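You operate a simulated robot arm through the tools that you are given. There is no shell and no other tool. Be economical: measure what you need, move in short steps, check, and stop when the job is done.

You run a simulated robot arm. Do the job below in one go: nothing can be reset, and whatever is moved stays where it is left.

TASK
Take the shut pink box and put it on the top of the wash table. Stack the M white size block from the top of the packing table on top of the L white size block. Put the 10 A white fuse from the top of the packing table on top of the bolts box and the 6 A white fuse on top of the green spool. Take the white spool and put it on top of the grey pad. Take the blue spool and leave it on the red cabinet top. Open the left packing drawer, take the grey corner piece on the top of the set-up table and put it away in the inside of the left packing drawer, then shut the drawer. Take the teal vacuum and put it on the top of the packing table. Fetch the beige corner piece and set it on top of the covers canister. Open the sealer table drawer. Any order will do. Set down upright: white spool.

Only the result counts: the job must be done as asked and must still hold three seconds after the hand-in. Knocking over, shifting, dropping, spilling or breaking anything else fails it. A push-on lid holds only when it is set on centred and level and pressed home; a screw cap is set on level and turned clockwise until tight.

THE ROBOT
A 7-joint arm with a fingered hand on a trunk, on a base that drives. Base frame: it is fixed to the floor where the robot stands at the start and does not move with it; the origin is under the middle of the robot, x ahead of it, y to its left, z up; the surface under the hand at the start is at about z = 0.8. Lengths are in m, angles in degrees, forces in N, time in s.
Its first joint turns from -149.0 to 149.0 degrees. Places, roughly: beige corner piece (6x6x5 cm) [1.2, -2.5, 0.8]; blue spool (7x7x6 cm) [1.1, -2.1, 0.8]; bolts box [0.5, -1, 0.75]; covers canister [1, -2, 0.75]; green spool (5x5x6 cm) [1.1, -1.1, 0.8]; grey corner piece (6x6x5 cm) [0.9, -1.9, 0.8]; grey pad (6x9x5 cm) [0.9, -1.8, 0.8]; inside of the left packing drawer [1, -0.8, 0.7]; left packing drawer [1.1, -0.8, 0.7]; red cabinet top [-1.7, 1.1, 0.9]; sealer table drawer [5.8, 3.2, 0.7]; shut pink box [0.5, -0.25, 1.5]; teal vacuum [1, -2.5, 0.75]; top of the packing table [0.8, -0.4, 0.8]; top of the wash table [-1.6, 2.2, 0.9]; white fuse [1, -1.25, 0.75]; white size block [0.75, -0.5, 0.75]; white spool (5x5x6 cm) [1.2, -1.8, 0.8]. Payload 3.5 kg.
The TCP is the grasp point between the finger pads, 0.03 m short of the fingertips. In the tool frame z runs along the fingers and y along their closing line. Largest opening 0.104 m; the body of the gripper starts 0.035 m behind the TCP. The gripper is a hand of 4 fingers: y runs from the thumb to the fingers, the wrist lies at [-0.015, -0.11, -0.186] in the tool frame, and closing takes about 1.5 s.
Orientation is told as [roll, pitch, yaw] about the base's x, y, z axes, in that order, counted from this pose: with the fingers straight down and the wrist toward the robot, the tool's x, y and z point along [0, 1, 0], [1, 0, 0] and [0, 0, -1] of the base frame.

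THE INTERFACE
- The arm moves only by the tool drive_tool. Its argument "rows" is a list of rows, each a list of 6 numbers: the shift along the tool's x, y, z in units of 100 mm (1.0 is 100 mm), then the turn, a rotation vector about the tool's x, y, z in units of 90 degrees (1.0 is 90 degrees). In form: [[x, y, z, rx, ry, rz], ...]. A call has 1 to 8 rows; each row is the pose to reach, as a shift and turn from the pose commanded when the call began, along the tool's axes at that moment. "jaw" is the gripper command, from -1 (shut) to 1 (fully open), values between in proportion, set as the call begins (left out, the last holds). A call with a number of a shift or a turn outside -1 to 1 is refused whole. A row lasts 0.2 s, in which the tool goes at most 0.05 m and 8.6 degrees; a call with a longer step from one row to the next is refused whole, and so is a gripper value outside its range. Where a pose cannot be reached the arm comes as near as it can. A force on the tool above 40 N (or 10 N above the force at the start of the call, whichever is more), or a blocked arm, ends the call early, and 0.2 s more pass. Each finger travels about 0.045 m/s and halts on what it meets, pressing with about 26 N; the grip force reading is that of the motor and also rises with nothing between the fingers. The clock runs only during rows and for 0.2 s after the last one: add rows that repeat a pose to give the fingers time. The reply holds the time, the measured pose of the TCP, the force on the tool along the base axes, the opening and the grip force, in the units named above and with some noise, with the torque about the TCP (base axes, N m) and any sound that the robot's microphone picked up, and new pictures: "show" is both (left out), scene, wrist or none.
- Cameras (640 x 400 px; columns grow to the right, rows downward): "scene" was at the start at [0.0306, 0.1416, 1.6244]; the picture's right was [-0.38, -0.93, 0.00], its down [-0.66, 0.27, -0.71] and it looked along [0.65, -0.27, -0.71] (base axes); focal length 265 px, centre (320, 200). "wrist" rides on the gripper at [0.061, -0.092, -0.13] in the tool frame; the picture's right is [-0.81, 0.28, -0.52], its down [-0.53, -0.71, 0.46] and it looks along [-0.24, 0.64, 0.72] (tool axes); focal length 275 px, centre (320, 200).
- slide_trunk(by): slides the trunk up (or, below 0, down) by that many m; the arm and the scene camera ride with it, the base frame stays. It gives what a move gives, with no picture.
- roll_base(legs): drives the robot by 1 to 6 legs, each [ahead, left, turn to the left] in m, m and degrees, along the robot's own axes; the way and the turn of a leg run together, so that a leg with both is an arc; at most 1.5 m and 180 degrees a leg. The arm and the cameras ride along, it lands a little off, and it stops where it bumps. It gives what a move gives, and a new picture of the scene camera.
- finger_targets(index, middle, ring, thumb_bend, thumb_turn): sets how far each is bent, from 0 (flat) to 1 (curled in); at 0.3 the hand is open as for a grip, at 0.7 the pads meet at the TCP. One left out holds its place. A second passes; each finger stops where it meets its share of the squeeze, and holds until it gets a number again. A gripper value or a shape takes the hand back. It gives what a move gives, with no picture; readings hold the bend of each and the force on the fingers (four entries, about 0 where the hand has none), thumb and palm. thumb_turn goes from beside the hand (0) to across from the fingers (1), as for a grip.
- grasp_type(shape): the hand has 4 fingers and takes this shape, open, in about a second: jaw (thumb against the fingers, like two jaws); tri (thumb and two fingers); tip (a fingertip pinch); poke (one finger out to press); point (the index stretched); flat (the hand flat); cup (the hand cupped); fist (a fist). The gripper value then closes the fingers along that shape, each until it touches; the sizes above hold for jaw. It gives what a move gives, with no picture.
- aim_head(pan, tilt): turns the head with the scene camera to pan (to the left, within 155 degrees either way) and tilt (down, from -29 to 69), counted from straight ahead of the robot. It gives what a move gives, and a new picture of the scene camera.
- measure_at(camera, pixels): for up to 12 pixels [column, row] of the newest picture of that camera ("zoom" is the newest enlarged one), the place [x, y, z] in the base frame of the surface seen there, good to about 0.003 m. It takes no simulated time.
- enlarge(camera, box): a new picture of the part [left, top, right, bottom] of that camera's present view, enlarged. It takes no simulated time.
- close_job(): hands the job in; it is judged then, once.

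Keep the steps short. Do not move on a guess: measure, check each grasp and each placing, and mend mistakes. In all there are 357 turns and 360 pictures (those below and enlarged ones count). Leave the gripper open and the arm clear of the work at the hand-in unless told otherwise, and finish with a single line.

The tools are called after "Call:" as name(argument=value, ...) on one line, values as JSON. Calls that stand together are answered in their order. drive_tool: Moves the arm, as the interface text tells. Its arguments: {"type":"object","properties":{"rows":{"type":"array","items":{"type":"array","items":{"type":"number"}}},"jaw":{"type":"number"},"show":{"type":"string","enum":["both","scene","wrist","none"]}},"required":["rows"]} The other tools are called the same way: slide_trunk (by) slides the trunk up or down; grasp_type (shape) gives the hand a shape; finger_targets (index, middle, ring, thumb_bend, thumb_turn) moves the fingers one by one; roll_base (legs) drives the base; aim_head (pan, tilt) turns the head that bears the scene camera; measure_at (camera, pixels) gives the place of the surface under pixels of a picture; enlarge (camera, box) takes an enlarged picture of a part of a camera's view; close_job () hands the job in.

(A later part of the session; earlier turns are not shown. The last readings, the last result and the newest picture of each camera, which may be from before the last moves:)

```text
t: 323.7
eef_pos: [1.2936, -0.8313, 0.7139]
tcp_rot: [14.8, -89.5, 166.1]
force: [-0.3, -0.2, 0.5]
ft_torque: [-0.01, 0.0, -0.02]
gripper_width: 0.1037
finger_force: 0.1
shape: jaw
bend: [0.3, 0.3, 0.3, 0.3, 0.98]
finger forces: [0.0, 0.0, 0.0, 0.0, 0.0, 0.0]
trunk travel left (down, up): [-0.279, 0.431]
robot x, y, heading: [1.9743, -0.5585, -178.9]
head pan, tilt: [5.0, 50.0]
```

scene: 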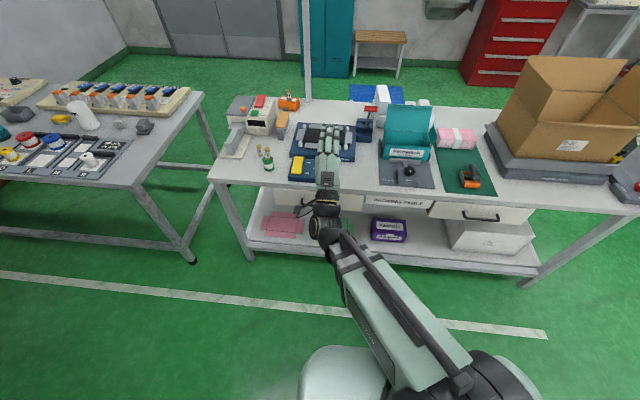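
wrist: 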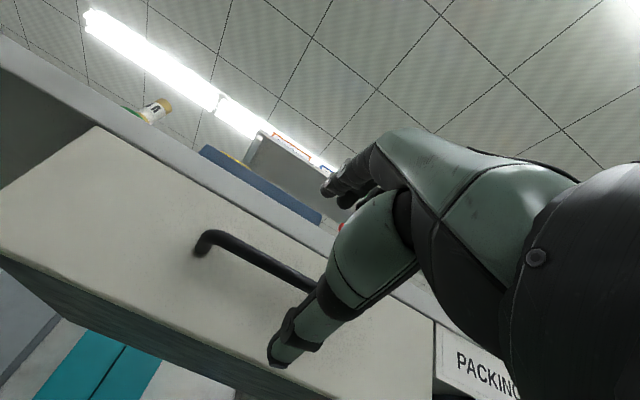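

Call:
drive_tool(rows=[[0, 0, 0.25, 0, 0, 0], [0, 0, 0.5, 0, 0, 0], [0, 0, 0.66, 0, 0, 0]], show="wrist")

Call:
drive_tool(rows=[[0, 0, 0, 0, 0, 0], [0, 0, 0, 0, 0, 0], [0, 0, 0, 0, 0, 0], [0, 0, 0, 0, 0, 0], [0, 0, 0, 0, 0, 0], [0, 0, 0, 0, 0, 0], [0, 0, 0, 0, 0, 0], [0, 0, 0, 0, 0, 0]], jaw=-1, show="wrist")

```text
t: 324.5
eef_pos: [1.2262, -0.8314, 0.7134]
tcp_rot: [10.7, -89.5, 170.2]
force: [-0.2, 0.3, 1.0]
ft_torque: [0.03, -0.02, -0.01]
gripper_width: 0.104
finger_force: 0.1
shape: jaw
bend: [0.3, 0.3, 0.3, 0.3, 0.98]
finger forces: [0.0, 0.1, 0.1, 0.0, 0.0, 0.0]
trunk travel left (down, up): [-0.279, 0.431]
robot x, y, heading: [1.9699, -0.5605, -179.1]
head pan, tilt: [5.0, 50.0]
```

wrist: 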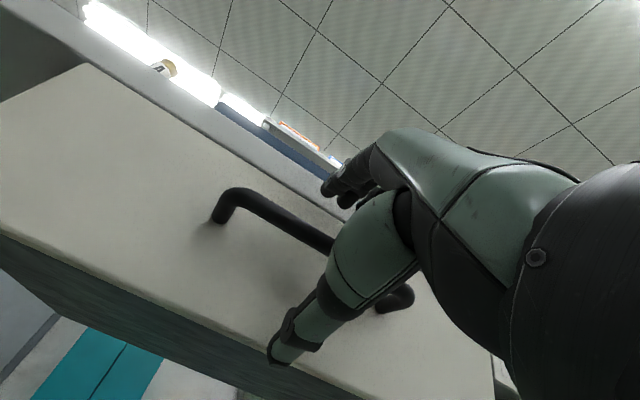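

```text
t: 326.3
eef_pos: [1.2274, -0.8318, 0.7128]
tcp_rot: [10.1, -89.6, 170.8]
force: [-3.3, -0.3, -0.6]
ft_torque: [0.07, -0.02, 0.05]
gripper_width: 0.0001
finger_force: 26.4
shape: jaw
bend: [0.7, 0.7, 0.7, 0.71, 1.0]
finger forces: [3.4, 0.1, 2.5, 0.0, 24.0, 0.0]
trunk travel left (down, up): [-0.279, 0.431]
robot x, y, heading: [1.9725, -0.5594, -179.1]
head pan, tilt: [5.0, 50.0]
```

wrist: 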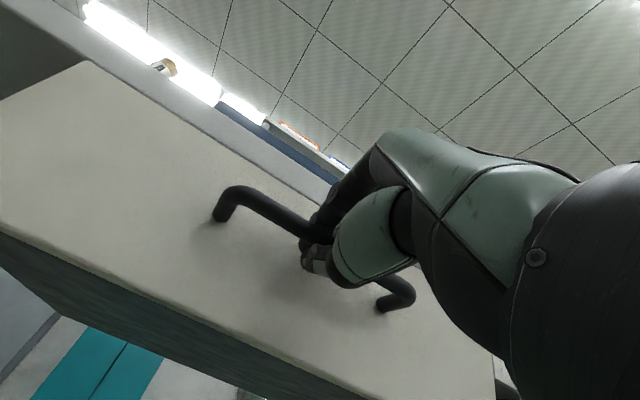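

Hooked. Pull out ~0.2 m slowly (the fuse stands on this table).

Call:
drive_tool(rows=[[0, 0, -0.1, 0, 0, 0], [0, 0, -0.2, 0, 0, 0], [0, 0, -0.33, 0, 0, 0], [0, 0, -0.46, 0, 0, 0], [0, 0, -0.6, 0, 0, 0], [0, 0, -0.75, 0, 0, 0], [0, 0, -0.9, 0, 0, 0]], show="scene")

Call:
drive_tool(rows=[[0, 0, -0.12, 0, 0, 0], [0, 0, -0.25, 0, 0, 0], [0, 0, -0.38, 0, 0, 0], [0, 0, -0.5, 0, 0, 0], [0, 0, -0.65, 0, 0, 0], [0, 0, -0.8, 0, 0, 0], [0, 0, -1.0, 0, 0, 0]], show="scene")

```text
t: 327.9
eef_pos: [1.3161, -0.8283, 0.7132]
tcp_rot: [11.7, -89.4, 169.2]
force: [1.4, -1.5, -4.8]
ft_torque: [0.0, -0.04, 0.0]
gripper_width: 0.0001
finger_force: 26.0
shape: jaw
bend: [0.7, 0.7, 0.7, 0.71, 1.0]
finger forces: [0.3, 0.0, 0.9, 0.0, 1.0, 0.0]
trunk travel left (down, up): [-0.279, 0.431]
robot x, y, heading: [1.9693, -0.5611, -179.0]
head pan, tilt: [5.0, 50.0]
```

scene: 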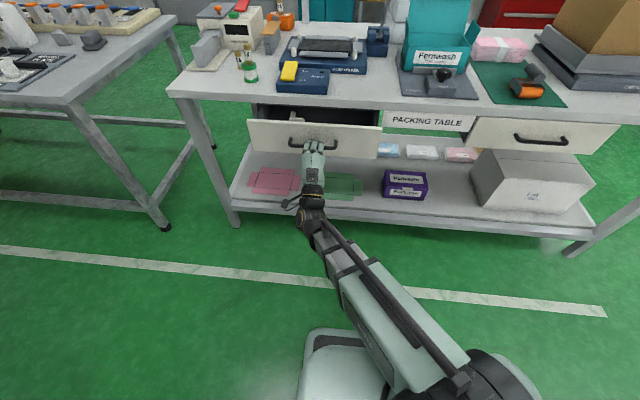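

```text
t: 329.5
eef_pos: [1.4188, -0.8289, 0.7134]
tcp_rot: [14.6, -89.4, 166.4]
force: [1.3, 0.0, -6.2]
ft_torque: [0.09, -0.03, -0.01]
gripper_width: 0.0
finger_force: 25.9
shape: jaw
bend: [0.7, 0.7, 0.7, 0.71, 1.0]
finger forces: [0.1, 0.0, 1.8, 0.0, 2.8, 0.0]
trunk travel left (down, up): [-0.279, 0.431]
robot x, y, heading: [1.9746, -0.5586, -179.0]
head pan, tilt: [5.0, 50.0]
```

scene: 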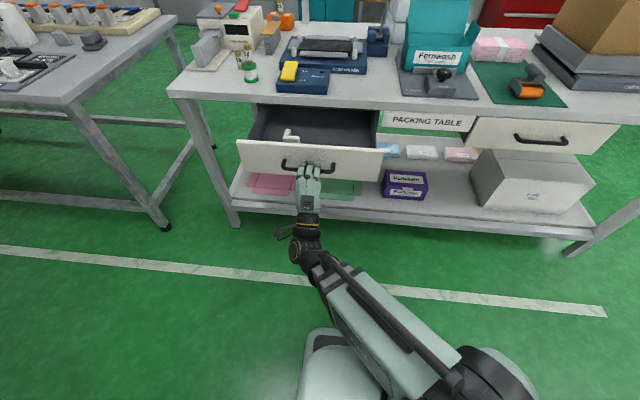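

Call:
drive_tool(rows=[[0, 0, -0.12, 0, 0, 0], [0, 0, -0.25, 0, 0, 0], [0, 0, -0.38, 0, 0, 0], [0, 0, -0.5, 0, 0, 0], [0, 0, -0.65, 0, 0, 0], [0, 0, -0.65, 0, 0, 0]], show="none")

Call:
drive_tool(rows=[[0, 0, 0.02, 0, 0, 0], [0, 0, 0.02, 0, 0, 0], [0, 0, 0.02, 0, 0, 0], [0, 0, 0.02, 0, 0, 0], [0, 0, 0.02, 0, 0, 0], [0, 0, 0.02, 0, 0, 0], [0, 0, 0.02, 0, 0, 0], [0, 0, 0.02, 0, 0, 0]], jaw=1, show="scene")

Call:
enlarge(camera="scene", box=[220, 60, 400, 200])

```text
t: 330.9
eef_pos: [1.4793, -0.8296, 0.713]
tcp_rot: [30.7, -89.6, 150.0]
force: [-0.2, 5.8, -5.1]
ft_torque: [0.09, -0.03, 0.03]
gripper_width: 0.0001
finger_force: 25.8
shape: jaw
bend: [0.7, 0.7, 0.7, 0.72, 1.0]
finger forces: [0.0, 0.1, 2.2, 0.1, 2.9, 0.0]
out of reach, approached as far as the arm can: row 5, 6
trunk travel left (down, up): [-0.279, 0.431]
robot x, y, heading: [1.97, -0.5596, -179.0]
head pan, tilt: [5.0, 50.0]
```

```text
t: 332.7
eef_pos: [1.4768, -0.831, 0.7145]
tcp_rot: [11.6, -89.6, 169.3]
force: [0.4, -0.4, -0.2]
ft_torque: [-0.01, 0.02, -0.02]
gripper_width: 0.1035
finger_force: 0.1
shape: jaw
bend: [0.3, 0.3, 0.3, 0.3, 0.98]
finger forces: [0.0, 0.1, 0.0, 0.1, 0.1, 0.1]
trunk travel left (down, up): [-0.279, 0.431]
robot x, y, heading: [1.9735, -0.5632, -179.2]
head pan, tilt: [5.0, 50.0]
```

scene: 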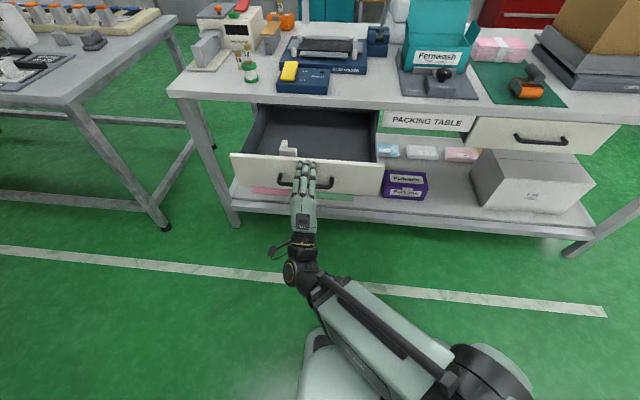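

```text
2.86 times, centred on (310, 130) of scene
```

zoom: 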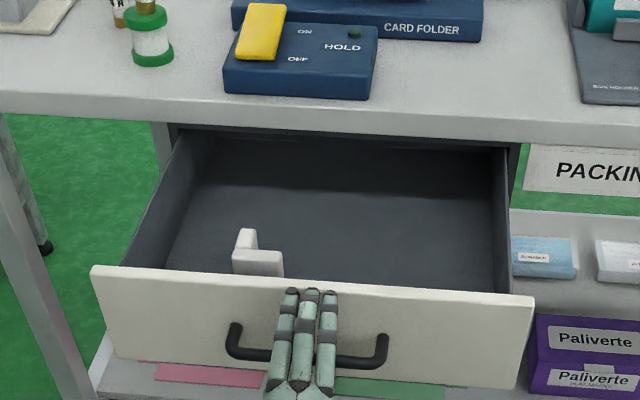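

Call:
measure_at(camera="zoom", pixels=[[100, 272], [520, 297], [245, 235], [275, 258], [230, 262], [400, 220], [500, 200], [400, 125], [165, 200]])

Call:
aim_head(pan=150, tilt=60)

Call:
aim_head(pan=-150, tilt=60)

```text
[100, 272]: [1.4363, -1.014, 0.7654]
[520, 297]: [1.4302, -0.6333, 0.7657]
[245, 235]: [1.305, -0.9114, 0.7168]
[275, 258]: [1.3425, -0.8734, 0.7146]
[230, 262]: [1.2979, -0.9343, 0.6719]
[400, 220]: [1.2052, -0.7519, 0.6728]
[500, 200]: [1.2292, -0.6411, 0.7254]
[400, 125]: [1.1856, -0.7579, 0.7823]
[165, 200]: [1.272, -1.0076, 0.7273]
```

```text
t: 335.0
eef_pos: [1.4772, -0.8313, 0.7144]
tcp_rot: [11.5, -89.5, 169.3]
force: [0.6, -0.9, -0.3]
ft_torque: [0.02, -0.01, 0.01]
gripper_width: 0.1038
finger_force: 0.0
shape: jaw
bend: [0.3, 0.3, 0.3, 0.3, 0.98]
finger forces: [0.0, 0.1, 0.0, 0.1, 0.0, 0.1]
trunk travel left (down, up): [-0.279, 0.431]
robot x, y, heading: [1.9706, -0.555, -179.2]
head pan, tilt: [150.0, 60.0]
```

scene: 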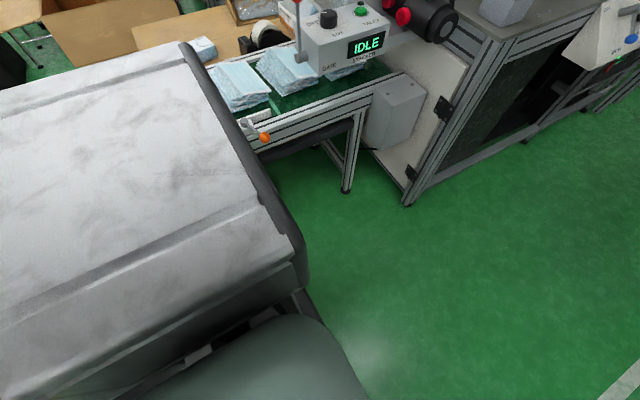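

```text
t: 339.1
eef_pos: [1.4774, -0.8312, 0.7138]
tcp_rot: [11.5, -89.4, 169.3]
force: [0.0, -0.5, 0.0]
ft_torque: [0.04, 0.03, -0.01]
gripper_width: 0.1038
finger_force: 0.0
shape: jaw
bend: [0.3, 0.3, 0.3, 0.3, 0.98]
finger forces: [0.1, 0.0, 0.0, 0.1, 0.0, 0.0]
trunk travel left (down, up): [-0.279, 0.431]
robot x, y, heading: [1.9704, -0.5586, -179.0]
head pan, tilt: [-150.0, 60.0]
```

scene: 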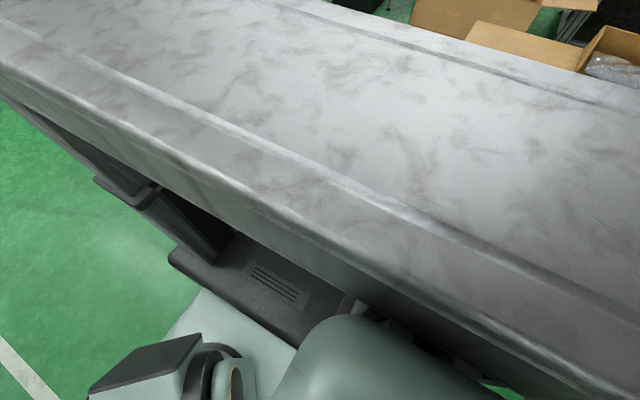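

Call:
measure_at(camera="scene", pixels=[[320, 30], [500, 70], [630, 95], [100, 40], [300, 150], [520, 300], [620, 150]])

```text
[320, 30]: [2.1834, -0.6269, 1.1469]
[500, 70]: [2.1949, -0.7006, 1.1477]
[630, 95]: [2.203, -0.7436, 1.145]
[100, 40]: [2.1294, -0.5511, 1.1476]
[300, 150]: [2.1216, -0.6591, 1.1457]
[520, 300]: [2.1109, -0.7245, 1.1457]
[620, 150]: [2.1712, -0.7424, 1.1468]
```

The robot's back ends ~0.25 m behind its centre, so there is room. Back up 0.1 m to free the hand, then raise.

Call:
roll_base(legs=[[-0.1, 0, 0]])

Call:
slide_trunk(by=0.4)

Call:
drive_tool(rows=[[0, 0, 0, 0.09, 0, 0], [0, 0, 0, 0.18, 0, 0], [0, 0, 0, 0.27, 0, 0], [0, 0, 0, 0.36, 0, 0], [0, 0, 0, 0.45, 0, 0], [0, 0, 0, 0.54, 0, 0], [0, 0, 0, 0.63, 0, 0], [0, 0, 0, 0.72, 0, 0]], show="none")

Call:
drive_tool(rows=[[0, 0, 0, 0.09, 0, 0], [0, 0, 0, 0.18, 0, 0], [0, 0, 0, 0.27, 0, 0]], show="none")

Call:
aim_head(pan=45, tilt=40)

```text
t: 340.2
eef_pos: [1.5743, -0.8295, 0.7142]
tcp_rot: [11.5, -89.5, 169.5]
force: [0.2, 1.0, 0.1]
ft_torque: [0.02, 0.02, -0.03]
gripper_width: 0.1036
finger_force: 0.1
shape: jaw
bend: [0.3, 0.3, 0.3, 0.3, 0.98]
finger forces: [0.0, 0.0, 0.0, 0.0, 0.1, 0.1]
trunk travel left (down, up): [-0.279, 0.431]
robot x, y, heading: [2.0691, -0.5534, -179.1]
head pan, tilt: [-150.0, 60.0]
```

scene: 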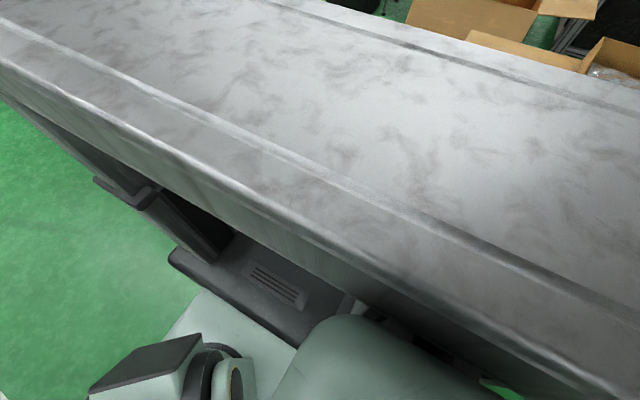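

```text
t: 344.1
eef_pos: [1.5751, -0.8282, 1.1142]
tcp_rot: [11.6, -89.4, 169.2]
force: [0.4, 0.7, -0.2]
ft_torque: [0.0, 0.02, -0.02]
gripper_width: 0.1039
finger_force: 0.1
shape: jaw
bend: [0.3, 0.3, 0.3, 0.3, 0.98]
finger forces: [0.1, 0.0, 0.0, 0.1, 0.0, 0.0]
trunk travel left (down, up): [-0.679, 0.031]
robot x, y, heading: [2.0722, -0.5604, -179.1]
head pan, tilt: [-150.0, 60.0]
```

```text
t: 345.9
eef_pos: [1.55, -0.8548, 1.119]
tcp_rot: [0.1, -24.5, -179.1]
force: [-0.3, -0.2, 0.1]
ft_torque: [0.02, 0.02, 0.0]
gripper_width: 0.1039
finger_force: 0.1
shape: jaw
bend: [0.3, 0.3, 0.3, 0.3, 0.98]
finger forces: [0.0, 0.0, 0.1, 0.1, 0.1, 0.1]
out of reach, approached as far as the arm can: row 1, 2, 3, 4, 5, 6, 7, 8
trunk travel left (down, up): [-0.679, 0.031]
robot x, y, heading: [2.0736, -0.5616, -178.9]
head pan, tilt: [-150.0, 60.0]
```

```text
t: 346.7
eef_pos: [1.5489, -0.8549, 1.1206]
tcp_rot: [0.1, -0.3, -179.0]
force: [0.2, -0.4, -0.2]
ft_torque: [-0.02, 0.04, 0.0]
gripper_width: 0.104
finger_force: 0.0
shape: jaw
bend: [0.3, 0.3, 0.3, 0.3, 0.98]
finger forces: [0.0, 0.0, 0.0, 0.1, 0.0, 0.0]
trunk travel left (down, up): [-0.679, 0.031]
robot x, y, heading: [2.069, -0.5562, -178.8]
head pan, tilt: [-150.0, 60.0]
```

```text
t: 349.6
eef_pos: [1.5486, -0.855, 1.1198]
tcp_rot: [0.1, -0.5, -179.2]
force: [-0.1, -0.5, -0.5]
ft_torque: [-0.01, -0.02, -0.01]
gripper_width: 0.1039
finger_force: 0.0
shape: jaw
bend: [0.3, 0.3, 0.3, 0.3, 0.98]
finger forces: [0.1, 0.0, 0.1, 0.0, 0.0, 0.0]
trunk travel left (down, up): [-0.679, 0.031]
robot x, y, heading: [2.0716, -0.5586, -178.8]
head pan, tilt: [45.0, 40.0]
```

scene: 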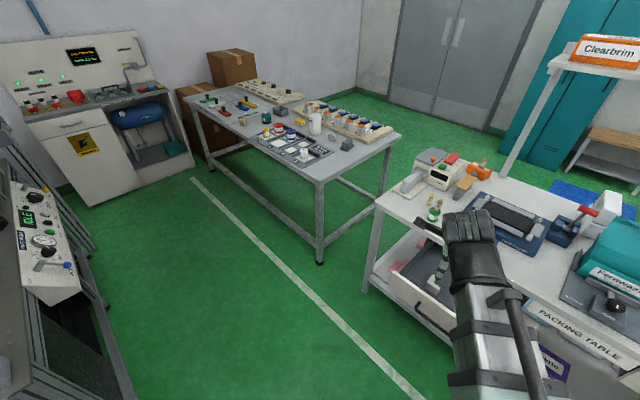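

Call:
measure_at(camera="scene", pixels=[[55, 300], [85, 265], [130, 390], [15, 160], [70, 190], [320, 260], [315, 180], [195, 190]])

Call:
enlarge(camera="scene", box=[180, 70, 420, 190])

```text
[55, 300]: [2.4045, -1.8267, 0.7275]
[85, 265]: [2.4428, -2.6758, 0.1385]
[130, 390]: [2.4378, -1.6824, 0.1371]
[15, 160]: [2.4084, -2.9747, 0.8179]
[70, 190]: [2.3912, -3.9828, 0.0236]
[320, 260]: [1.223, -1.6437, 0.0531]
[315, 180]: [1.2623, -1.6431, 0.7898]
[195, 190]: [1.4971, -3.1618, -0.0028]
```

```text
2.67 times, centred on (300, 130) of scene
```

zoom: 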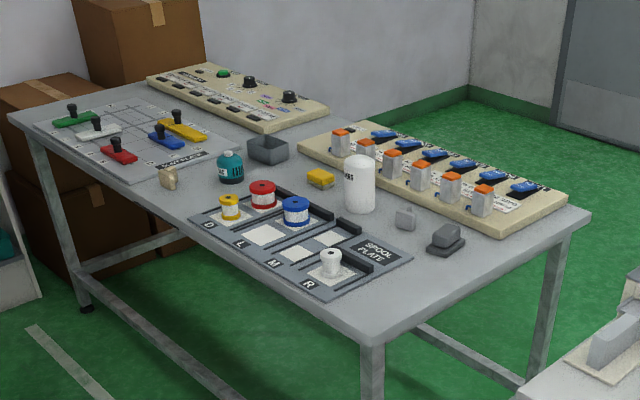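

Call:
measure_at(camera="zoom", pixels=[[330, 252], [296, 202], [360, 165], [405, 213], [447, 235], [168, 175], [231, 158], [446, 250], [230, 200], [262, 187]])

Call:
roll_base(legs=[[0.0, 0.75, 0], [0.2, 0.1, 0]])

Call:
aim_head(pan=30, tilt=45)

```text
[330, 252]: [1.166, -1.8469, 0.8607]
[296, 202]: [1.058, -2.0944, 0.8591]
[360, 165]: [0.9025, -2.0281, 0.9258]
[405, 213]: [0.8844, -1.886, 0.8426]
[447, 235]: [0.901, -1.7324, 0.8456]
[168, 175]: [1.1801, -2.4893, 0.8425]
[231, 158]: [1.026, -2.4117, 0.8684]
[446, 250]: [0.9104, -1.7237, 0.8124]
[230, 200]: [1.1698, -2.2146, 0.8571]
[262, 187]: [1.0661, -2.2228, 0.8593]
```

```text
t: 354.9
eef_pos: [1.3745, -1.7231, 1.1199]
tcp_rot: [0.1, -0.5, -178.1]
force: [-0.2, 0.1, -0.3]
ft_torque: [-0.03, -0.01, 0.02]
gripper_width: 0.1039
finger_force: 0.1
shape: jaw
bend: [0.3, 0.3, 0.3, 0.3, 0.98]
finger forces: [0.0, 0.0, 0.0, 0.0, 0.1, 0.0]
trunk travel left (down, up): [-0.679, 0.031]
robot x, y, heading: [1.895, -1.4148, -178.0]
head pan, tilt: [45.0, 40.0]
```

scene: 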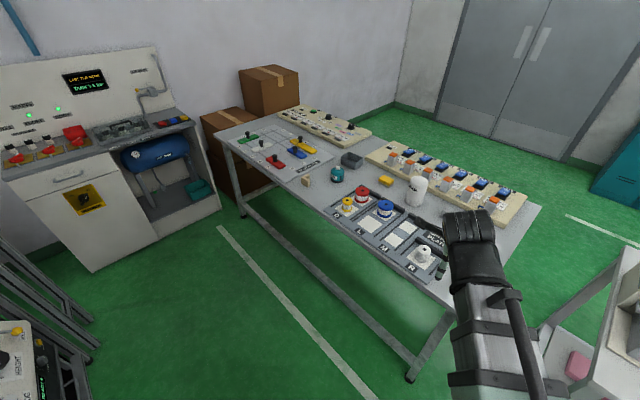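

```text
t: 355.7
eef_pos: [1.377, -1.7235, 1.1202]
tcp_rot: [0.2, -0.4, -178.2]
force: [-0.3, 0.3, 0.0]
ft_torque: [0.01, -0.02, 0.0]
gripper_width: 0.1039
finger_force: 0.0
shape: jaw
bend: [0.3, 0.3, 0.3, 0.3, 0.98]
finger forces: [0.0, 0.1, 0.1, 0.1, 0.0, 0.0]
trunk travel left (down, up): [-0.679, 0.031]
robot x, y, heading: [1.8914, -1.4162, -178.1]
head pan, tilt: [30.0, 45.0]
```

scene: 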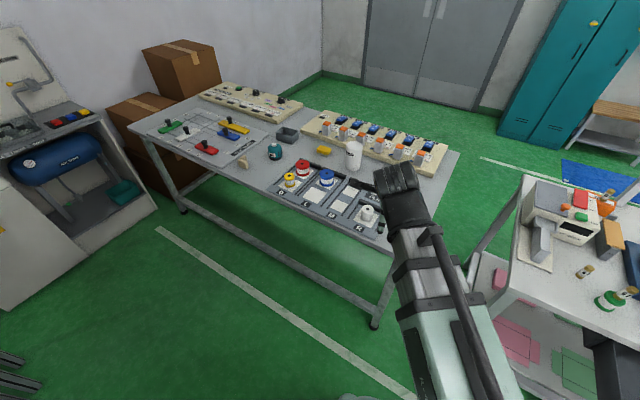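

Call:
enlarge(camera="scene", box=[570, 250, 640, 320])

Call:
enlarge(camera="scene", box=[250, 120, 450, 260])

```text
5.71 times, centred on (605, 285) of scene
```

zoom: 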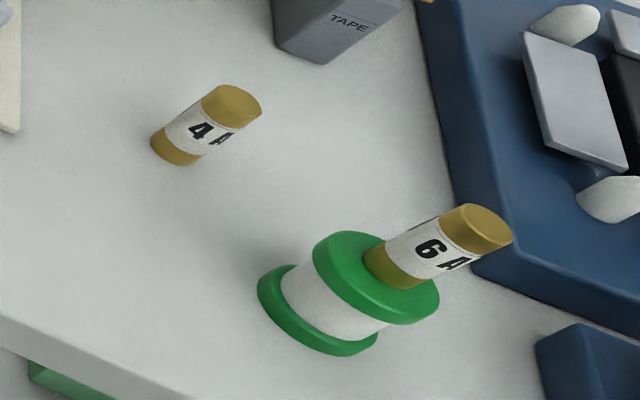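

```text
2.86 times, centred on (350, 190) of scene
```

zoom: 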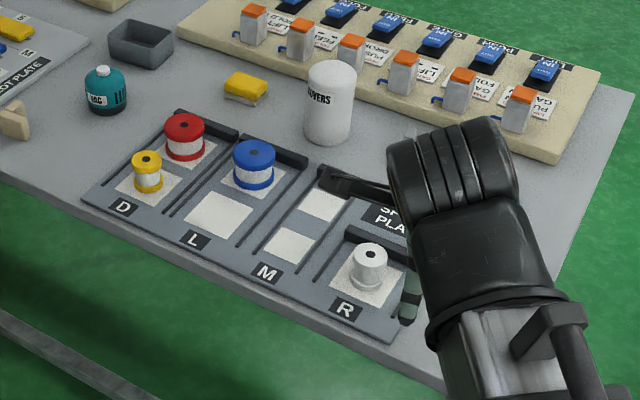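

The fuse stands aligned with the spool (view distortion only). Move closer to the set-up table.

Call:
roll_base(legs=[[0.13, 0.3, -2]])

Call:
aim_head(pan=0, tilt=45)

Call:
enlarge(camera="scene", box=[200, 80, 520, 280])

```text
t: 357.9
eef_pos: [1.2379, -2.004, 1.1192]
tcp_rot: [0.1, -0.5, 179.8]
force: [-0.5, -0.7, 0.6]
ft_torque: [0.01, 0.0, -0.03]
gripper_width: 0.1038
finger_force: 0.2
shape: jaw
bend: [0.3, 0.3, 0.3, 0.3, 0.98]
finger forces: [0.1, 0.0, 0.0, 0.0, 0.0, 0.1]
trunk travel left (down, up): [-0.679, 0.031]
robot x, y, heading: [1.7658, -1.7148, 180.0]
head pan, tilt: [30.0, 45.0]
```

scene: 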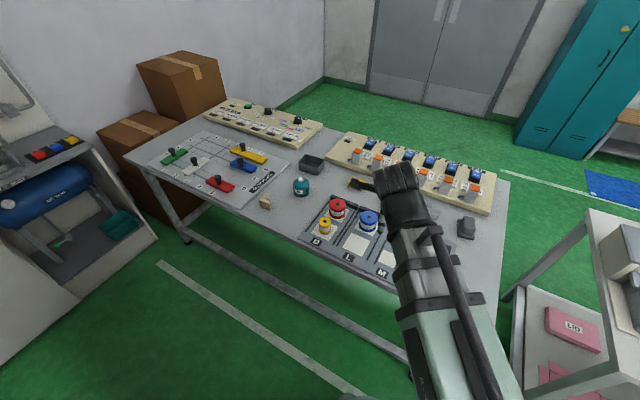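

```text
t: 358.8
eef_pos: [1.2383, -2.0021, 1.12]
tcp_rot: [0.2, -0.3, 179.8]
force: [0.4, -0.3, 0.9]
ft_torque: [0.0, 0.0, 0.02]
gripper_width: 0.1035
finger_force: 0.0
shape: jaw
bend: [0.3, 0.3, 0.3, 0.3, 0.98]
finger forces: [0.0, 0.0, 0.0, 0.0, 0.1, 0.0]
trunk travel left (down, up): [-0.679, 0.031]
robot x, y, heading: [1.768, -1.7151, 180.0]
head pan, tilt: [0.0, 45.0]
```

scene: 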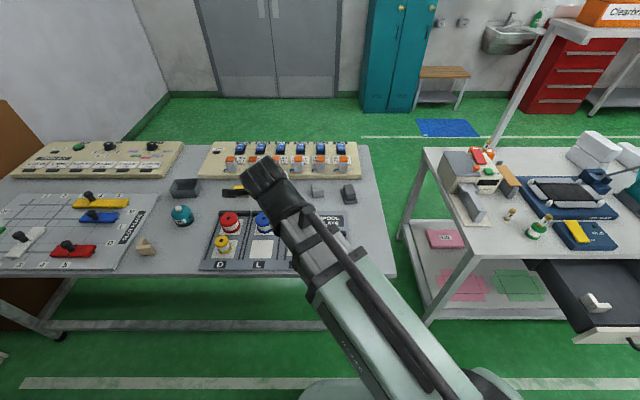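

```text
2.00 times, centred on (360, 180) of scene
```

zoom: 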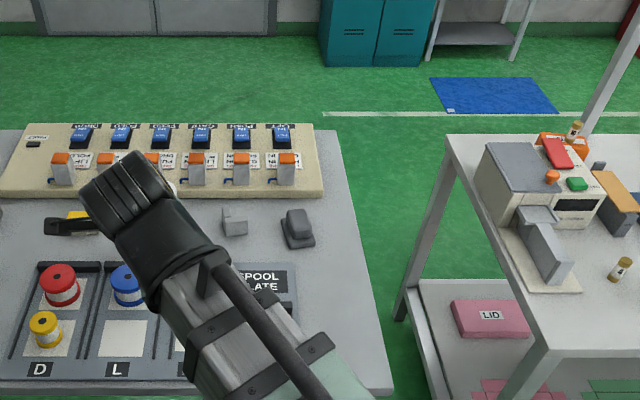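

Call:
enlarge(camera="scene", box=[290, 165, 370, 215])

```text
8.00 times, centred on (330, 190) of scene
```

zoom: 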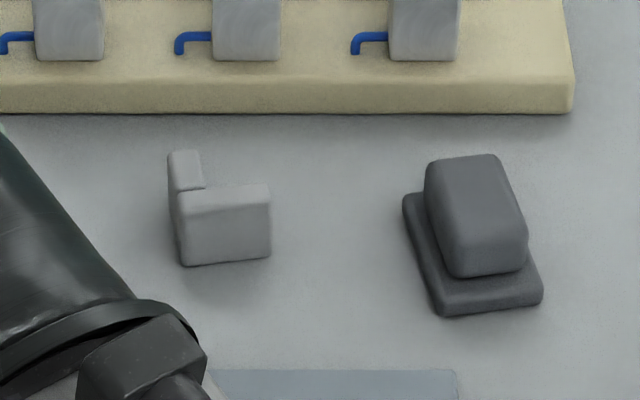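

Call:
measure_at(camera="zoom", pixels=[[186, 155], [190, 183], [190, 200], [225, 200], [262, 192], [225, 245], [430, 170], [490, 160], [460, 265], [515, 250], [475, 210], [480, 300]])

```text
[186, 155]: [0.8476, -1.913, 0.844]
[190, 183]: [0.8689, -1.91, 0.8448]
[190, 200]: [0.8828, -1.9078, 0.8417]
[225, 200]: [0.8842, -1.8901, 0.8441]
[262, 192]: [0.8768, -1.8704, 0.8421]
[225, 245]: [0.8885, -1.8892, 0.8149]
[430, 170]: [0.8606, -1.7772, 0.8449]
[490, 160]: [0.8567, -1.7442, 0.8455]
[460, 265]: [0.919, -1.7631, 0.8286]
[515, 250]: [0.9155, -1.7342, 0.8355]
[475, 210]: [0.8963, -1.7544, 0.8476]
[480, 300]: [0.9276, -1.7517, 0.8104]
```

Call:
measure_at(camera="zoom", pixels=[[200, 110], [200, 95], [200, 80], [400, 112], [245, 55], [420, 55], [245, 20], [172, 170], [200, 165]])

Call:
roll_base(legs=[[0.08, 0.0, 0]])

```text
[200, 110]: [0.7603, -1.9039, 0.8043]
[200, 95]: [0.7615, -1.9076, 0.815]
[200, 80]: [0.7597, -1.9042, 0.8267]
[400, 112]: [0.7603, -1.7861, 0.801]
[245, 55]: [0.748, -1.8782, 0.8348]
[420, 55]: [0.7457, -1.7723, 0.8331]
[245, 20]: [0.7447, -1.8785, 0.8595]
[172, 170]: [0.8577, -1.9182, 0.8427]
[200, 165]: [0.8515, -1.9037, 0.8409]
```

```text
t: 359.9
eef_pos: [1.157, -2.003, 1.1187]
tcp_rot: [0.1, -0.4, 179.9]
force: [-0.6, -0.4, 0.5]
ft_torque: [0.01, 0.0, 0.02]
gripper_width: 0.1038
finger_force: 0.1
shape: jaw
bend: [0.3, 0.3, 0.3, 0.3, 0.98]
finger forces: [0.1, 0.1, 0.0, 0.1, 0.0, 0.1]
trunk travel left (down, up): [-0.679, 0.031]
robot x, y, heading: [1.6818, -1.7122, -180.2]
head pan, tilt: [0.0, 45.0]
```

scene: 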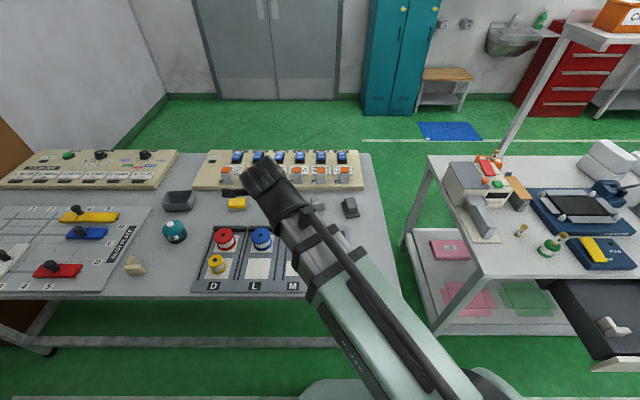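

Call:
drive_tool(rows=[[-0.2, 0.4, 0, 0, 0, 0], [-0.4, 0.8, 0, 0, 0, 0], [-0.6, 1.0, 0, 0, 0, 0]], jaw=0.6, show="none")

Call:
drive_tool(rows=[[-0.15, 0.4, 0, 0, 0, 0], [-0.3, 0.8, 0.1, 0, 0, 0], [-0.32, 1.0, 0.3, 0, 0, 0]], show="none")

Call:
drive_tool(rows=[[0, 0.4, 0.3, 0, 0, 0], [0, 0.8, 0.6, 0, 0, 0], [0, 0.91, 1.0, 0, 0, 0]], show="both")

```text
t: 360.7
eef_pos: [1.0589, -1.9427, 1.1204]
tcp_rot: [0.2, -0.4, 179.9]
force: [-0.6, 0.3, 0.3]
ft_torque: [0.01, 0.01, 0.01]
gripper_width: 0.0836
finger_force: 0.0
shape: jaw
bend: [0.27, 0.34, 0.32, 0.49, 0.99]
finger forces: [0.1, 0.0, 0.1, 0.0, 0.0, 0.0]
trunk travel left (down, up): [-0.679, 0.031]
robot x, y, heading: [1.686, -1.715, -180.1]
head pan, tilt: [0.0, 45.0]
```

```text
t: 361.5
eef_pos: [0.9557, -1.9059, 1.0928]
tcp_rot: [0.0, -0.4, 179.9]
force: [-0.3, 0.4, -0.2]
ft_torque: [0.03, -0.01, -0.03]
gripper_width: 0.0834
finger_force: 0.1
shape: jaw
bend: [0.27, 0.34, 0.32, 0.49, 0.99]
finger forces: [0.1, 0.0, 0.0, 0.0, 0.0, 0.0]
trunk travel left (down, up): [-0.679, 0.031]
robot x, y, heading: [1.6844, -1.7148, -180.0]
head pan, tilt: [0.0, 45.0]
```

```text
t: 362.3
eef_pos: [0.8672, -1.9092, 0.9917]
tcp_rot: [0.1, -0.4, 179.8]
force: [0.5, 0.0, -1.0]
ft_torque: [0.0, -0.02, -0.02]
gripper_width: 0.0834
finger_force: 0.0
shape: jaw
bend: [0.27, 0.34, 0.32, 0.49, 0.99]
finger forces: [0.0, 0.1, 0.0, 0.1, 0.1, 0.1]
trunk travel left (down, up): [-0.679, 0.031]
robot x, y, heading: [1.6868, -1.7128, -180.1]
head pan, tilt: [0.0, 45.0]
```

scene: 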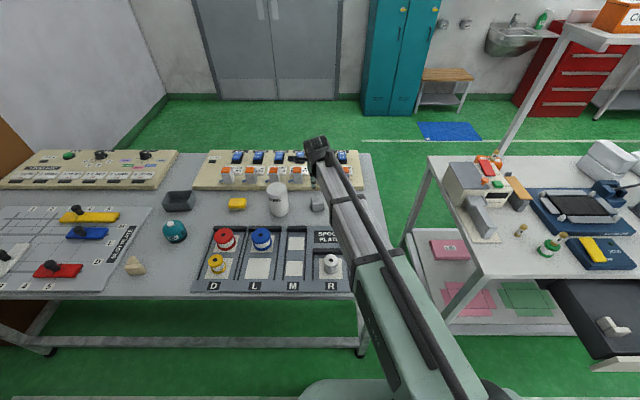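
wrist: 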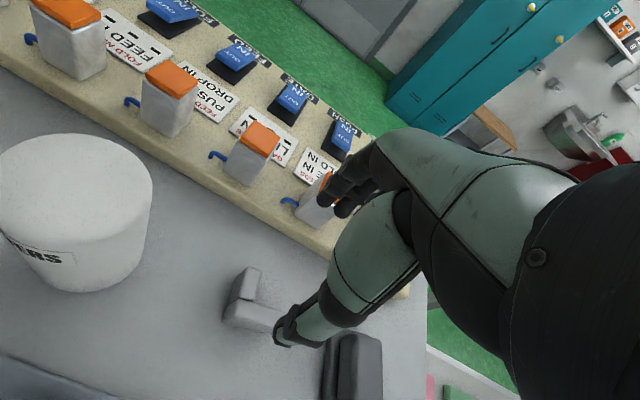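

Call:
measure_at(camera="wrist", pixels=[[253, 272], [237, 295], [228, 315], [262, 312], [275, 325], [245, 305]])

```text
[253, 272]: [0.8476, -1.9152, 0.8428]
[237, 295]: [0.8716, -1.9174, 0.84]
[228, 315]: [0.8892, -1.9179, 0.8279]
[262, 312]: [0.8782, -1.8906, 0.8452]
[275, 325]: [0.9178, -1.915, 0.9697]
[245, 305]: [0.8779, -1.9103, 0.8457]
```

Call:
drive_tool(rows=[[0.03, 0, 0.3, 0, 0, 0], [0.03, 0, 0.7, 0, 0, 0], [0.03, 0, 1.0, 0, 0, 0]], show="wrist")

Call:
drive_tool(rows=[[0, 0, 0.2, 0, 0, 0], [0, 0, 0.4, 0, 0, 0], [0, 0, 0.58, 0, 0, 0]], show="wrist")

```text
t: 363.1
eef_pos: [0.864, -1.9134, 0.888]
tcp_rot: [0.1, -0.4, 179.8]
force: [0.5, 0.1, 0.5]
ft_torque: [-0.01, 0.05, 0.01]
gripper_width: 0.0833
finger_force: 0.0
shape: jaw
bend: [0.27, 0.34, 0.32, 0.49, 0.99]
finger forces: [0.0, 0.1, 0.0, 0.1, 0.1, 0.0]
trunk travel left (down, up): [-0.679, 0.031]
robot x, y, heading: [1.6847, -1.7136, -180.2]
head pan, tilt: [0.0, 45.0]
```

wrist: 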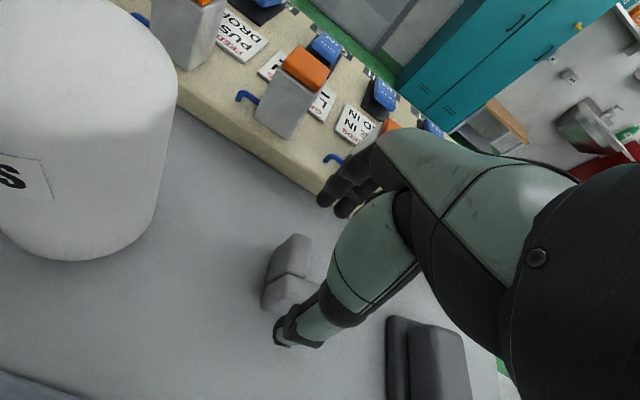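

```text
t: 363.9
eef_pos: [0.866, -1.9158, 0.833]
tcp_rot: [0.1, -0.5, 179.9]
force: [0.4, 0.4, -0.4]
ft_torque: [0.01, 0.0, -0.03]
gripper_width: 0.0835
finger_force: 0.0
shape: jaw
bend: [0.27, 0.34, 0.32, 0.49, 0.99]
finger forces: [0.1, 0.0, 0.0, 0.0, 0.1, 0.0]
trunk travel left (down, up): [-0.679, 0.031]
robot x, y, heading: [1.6863, -1.7153, -180.1]
head pan, tilt: [0.0, 45.0]
```

wrist: 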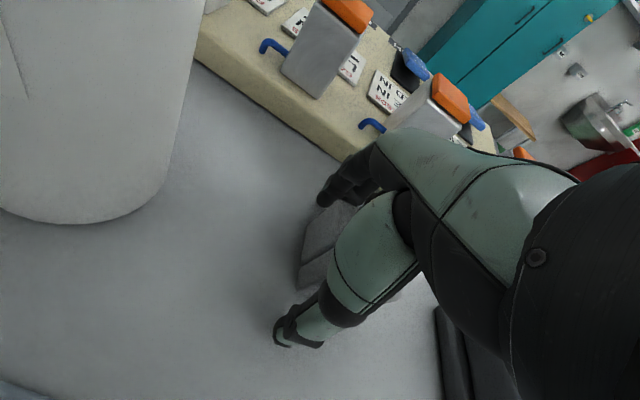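

Piece lies between thumb and fingers. Close and lift a little.

Call:
drive_tool(rows=[[0, 0, 0, 0, 0, 0], [0, 0, 0, 0, 0, 0], [0, 0, 0, 0, 0, 0], [0, 0, 0, 0, 0, 0], [0, 0, 0, 0, 0, 0], [0, 0, 0, 0, 0, 0], [0, 0, 0, 0, 0, 0]], jaw=-1, show="wrist")

Call:
drive_tool(rows=[[0, 0, -0.3, 0, 0, 0], [0, 0, -0.6, 0, 0, 0], [0, 0, -1, 0, 0, 0]], show="wrist")

```text
t: 365.5
eef_pos: [0.8662, -1.9156, 0.8322]
tcp_rot: [0.2, -0.4, 179.9]
force: [-0.7, 0.2, 1.0]
ft_torque: [0.01, 0.03, 0.01]
gripper_width: 0.0427
finger_force: 26.4
shape: jaw
bend: [0.74, 0.53, 0.54, 0.72, 1.0]
finger forces: [18.9, 4.8, 0.1, 0.0, 22.4, 0.0]
trunk travel left (down, up): [-0.679, 0.031]
robot x, y, heading: [1.685, -1.7103, -180.0]
head pan, tilt: [0.0, 45.0]
```

wrist: 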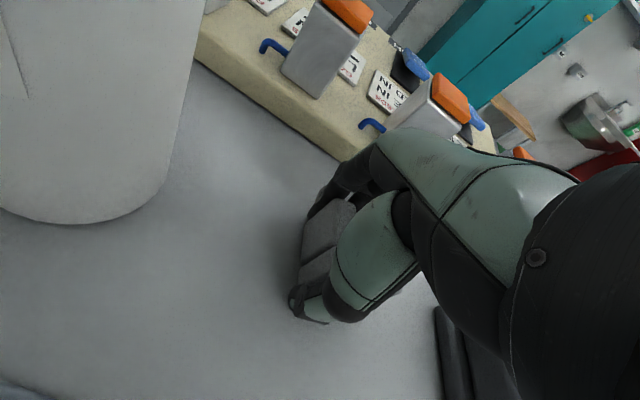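

```text
t: 366.3
eef_pos: [0.8683, -1.914, 0.9343]
tcp_rot: [0.1, -0.4, 180.0]
force: [-0.9, -0.5, -0.6]
ft_torque: [0.0, 0.0, -0.01]
gripper_width: 0.042
finger_force: 26.0
shape: jaw
bend: [0.74, 0.53, 0.54, 0.72, 1.0]
finger forces: [19.1, 4.7, 0.0, 0.1, 22.4, 0.0]
trunk travel left (down, up): [-0.679, 0.031]
robot x, y, heading: [1.6892, -1.7172, -179.9]
head pan, tilt: [0.0, 45.0]
```

wrist: 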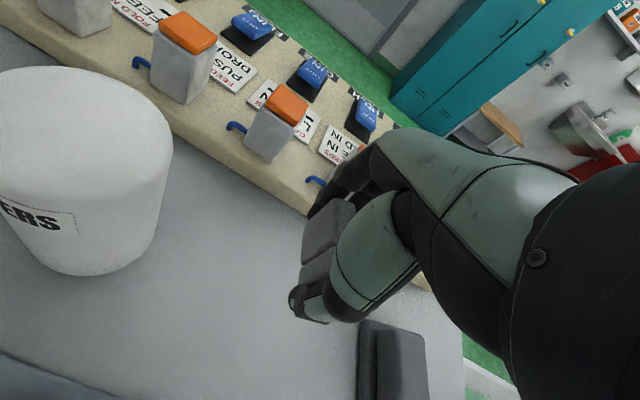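

Held. Raise, retract the arm, then drive back to the open drawer.

Call:
drive_tool(rows=[[0, 0, -0.4, 0, 0, 0], [0, -0.3, -0.8, 0, 0, 0], [0, -0.65, -1.0, 0, 0, 0], [0, -1, -1.0, 0, 0, 0]], show="none")

Call:
drive_tool(rows=[[0, -0.4, -0.3, 0, 0, 0], [0, -0.8, -0.6, 0, 0, 0], [0, -1, -0.6, 0, 0, 0]], show="none")

Call:
roll_base(legs=[[-0.26, 0, 0], [0, -1.17, 0]])

Call:
aim_head(pan=10, tilt=55)

```text
t: 367.3
eef_pos: [0.9667, -1.914, 1.0332]
tcp_rot: [0.0, -0.4, 179.8]
force: [-0.3, -0.9, -0.5]
ft_torque: [-0.03, -0.01, 0.01]
gripper_width: 0.042
finger_force: 25.9
shape: jaw
bend: [0.74, 0.53, 0.54, 0.72, 1.0]
finger forces: [19.0, 4.7, 0.1, 0.1, 22.3, 0.1]
trunk travel left (down, up): [-0.679, 0.031]
robot x, y, heading: [1.6856, -1.7171, -180.0]
head pan, tilt: [0.0, 45.0]
```

```text
t: 368.1
eef_pos: [1.0682, -1.9119, 1.0923]
tcp_rot: [0.1, -0.4, 179.8]
force: [-0.4, -1.0, 0.0]
ft_torque: [0.0, 0.03, 0.01]
gripper_width: 0.0418
finger_force: 26.0
shape: jaw
bend: [0.74, 0.53, 0.54, 0.72, 1.0]
finger forces: [19.1, 4.7, 0.0, 0.0, 22.2, 0.0]
trunk travel left (down, up): [-0.679, 0.031]
robot x, y, heading: [1.6863, -1.7163, -180.0]
head pan, tilt: [0.0, 45.0]
```

```text
t: 375.5
eef_pos: [1.338, -0.7323, 1.0919]
tcp_rot: [0.1, -0.3, 179.2]
force: [0.7, 0.4, 0.6]
ft_torque: [0.01, -0.02, 0.0]
gripper_width: 0.0422
finger_force: 26.2
shape: jaw
bend: [0.74, 0.53, 0.54, 0.72, 1.0]
finger forces: [19.0, 4.7, 0.1, 0.1, 22.4, 0.1]
trunk travel left (down, up): [-0.679, 0.031]
robot x, y, heading: [1.9611, -0.5415, 179.5]
head pan, tilt: [0.0, 45.0]
```

scene: 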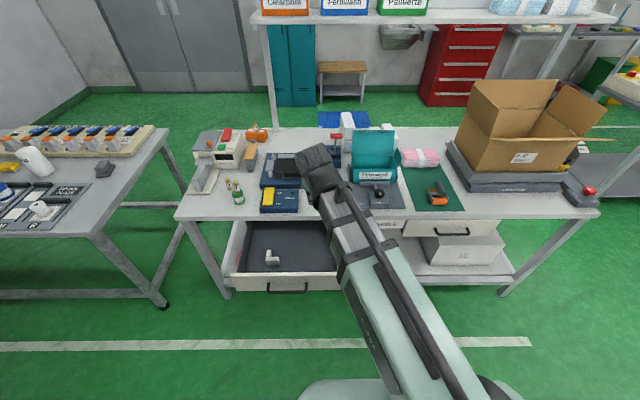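

```text
t: 376.2
eef_pos: [1.3394, -0.7336, 1.0912]
tcp_rot: [0.2, -0.4, 179.2]
force: [0.1, -0.4, -0.7]
ft_torque: [0.0, -0.01, -0.04]
gripper_width: 0.0418
finger_force: 25.9
shape: jaw
bend: [0.74, 0.53, 0.54, 0.72, 1.0]
finger forces: [19.2, 4.7, 0.0, 0.1, 22.3, 0.0]
trunk travel left (down, up): [-0.679, 0.031]
robot x, y, heading: [1.9584, -0.5421, 179.4]
head pan, tilt: [10.0, 55.0]
```

scene: 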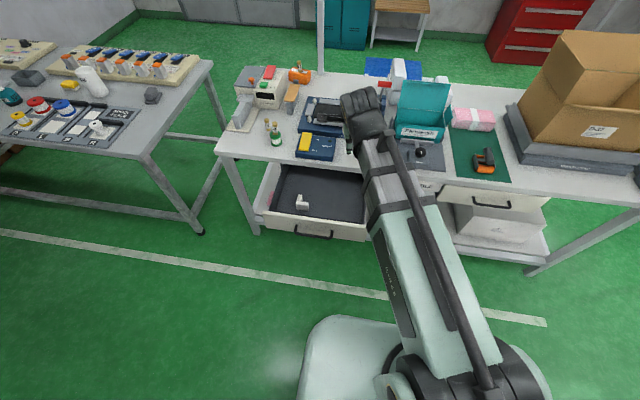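

Call:
drive_tool(rows=[[0.13, 0.17, 0.4, 0, 0, 0], [0.26, 0.34, 0.8, 0, 0, 0], [0.26, 0.34, 1.0, 0, 0, 0]], show="none")

Call:
drive_tool(rows=[[0, 0, 0.4, 0, 0, 0], [0, 0, 0.8, 0, 0, 0], [0, 0, 1.0, 0, 0, 0]], show="both")

```text
t: 377.0
eef_pos: [1.306, -0.7579, 0.991]
tcp_rot: [0.1, -0.5, 179.2]
force: [0.2, -0.9, -0.2]
ft_torque: [-0.04, 0.02, -0.01]
gripper_width: 0.0417
finger_force: 26.0
shape: jaw
bend: [0.74, 0.53, 0.54, 0.72, 1.0]
finger forces: [19.0, 4.6, 0.1, 0.0, 22.4, 0.1]
trunk travel left (down, up): [-0.679, 0.031]
robot x, y, heading: [1.9587, -0.5409, 179.3]
head pan, tilt: [10.0, 55.0]
```

```text
t: 377.8
eef_pos: [1.3047, -0.7615, 0.8933]
tcp_rot: [0.2, -0.5, 179.3]
force: [-0.7, 0.8, -0.2]
ft_torque: [0.0, 0.0, 0.02]
gripper_width: 0.0418
finger_force: 25.6
shape: jaw
bend: [0.74, 0.53, 0.54, 0.72, 1.0]
finger forces: [19.0, 4.5, 0.0, 0.0, 22.2, 0.1]
trunk travel left (down, up): [-0.679, 0.031]
robot x, y, heading: [1.9576, -0.5435, 179.3]
head pan, tilt: [10.0, 55.0]
```

scene: 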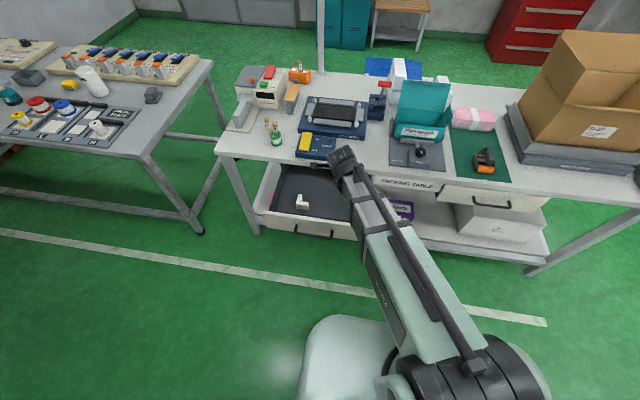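
wrist: 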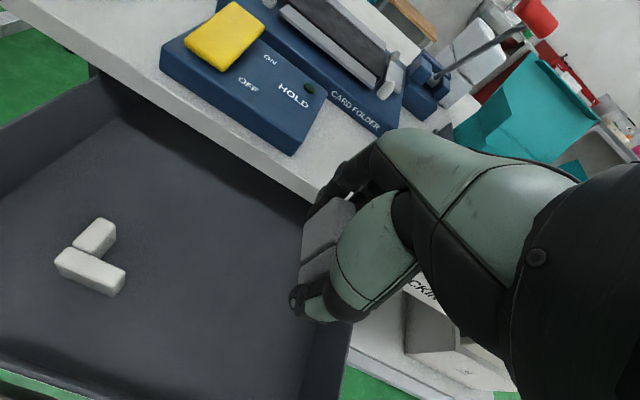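

Call:
drive_tool(rows=[[0.15, 0, 0.3, 0, 0, 0], [0.15, 0, 0.7, 0, 0, 0], [0.15, 0, 1.0, 0, 0, 0]], show="none")

Call:
drive_tool(rows=[[0, 0, 0.3, 0, 0, 0], [0, 0, 0.6, 0, 0, 0], [0, 0, 0.78, 0, 0, 0]], show="both")

```text
t: 378.6
eef_pos: [1.3019, -0.7762, 0.7937]
tcp_rot: [0.0, -0.4, 179.2]
force: [-0.1, 0.1, 0.5]
ft_torque: [-0.03, 0.0, 0.0]
gripper_width: 0.0419
finger_force: 25.9
shape: jaw
bend: [0.74, 0.53, 0.54, 0.72, 1.0]
finger forces: [19.1, 4.5, 0.0, 0.1, 22.3, 0.0]
trunk travel left (down, up): [-0.679, 0.031]
robot x, y, heading: [1.957, -0.5447, 179.6]
head pan, tilt: [10.0, 55.0]
```

```text
t: 379.4
eef_pos: [1.3015, -0.7739, 0.7155]
tcp_rot: [0.1, -0.4, 179.3]
force: [0.1, 0.4, -0.4]
ft_torque: [0.01, 0.02, -0.01]
gripper_width: 0.0417
finger_force: 26.2
shape: jaw
bend: [0.74, 0.53, 0.54, 0.72, 1.0]
finger forces: [19.1, 4.5, 0.0, 0.1, 22.2, 0.0]
trunk travel left (down, up): [-0.679, 0.031]
robot x, y, heading: [1.962, -0.5438, 179.4]
head pan, tilt: [10.0, 55.0]
```

scene: 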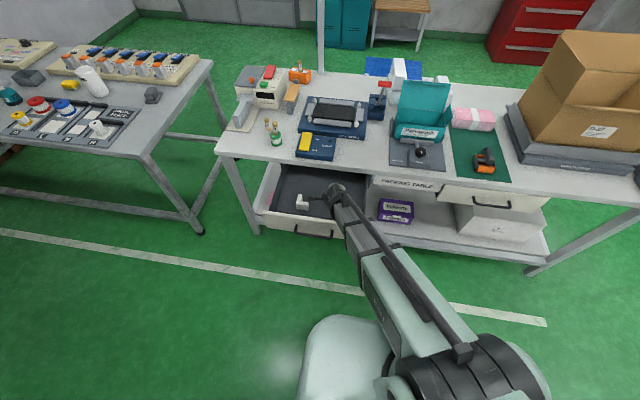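
wrist: 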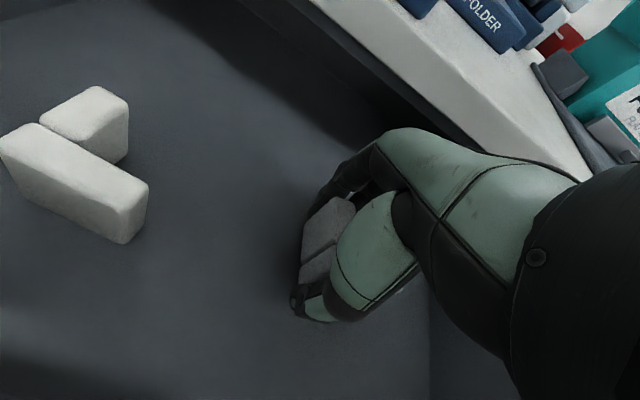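

Lower the last centimetre until contact.

Call:
drive_tool(rows=[[0, 0, 0.04, 0, 0, 0], [0, 0, 0.08, 0, 0, 0], [0, 0, 0.1, 0, 0, 0]], show="none")

```text
t: 380.2
eef_pos: [1.3002, -0.7754, 0.7038]
tcp_rot: [0.0, -0.4, 179.3]
force: [-0.7, 0.3, 6.0]
ft_torque: [-0.06, 0.15, 0.02]
gripper_width: 0.042
finger_force: 25.6
shape: jaw
bend: [0.74, 0.53, 0.54, 0.72, 1.0]
finger forces: [19.6, 4.7, 0.0, 0.0, 22.4, 0.0]
trunk travel left (down, up): [-0.679, 0.031]
robot x, y, heading: [1.9598, -0.5435, 179.4]
head pan, tilt: [10.0, 55.0]
```

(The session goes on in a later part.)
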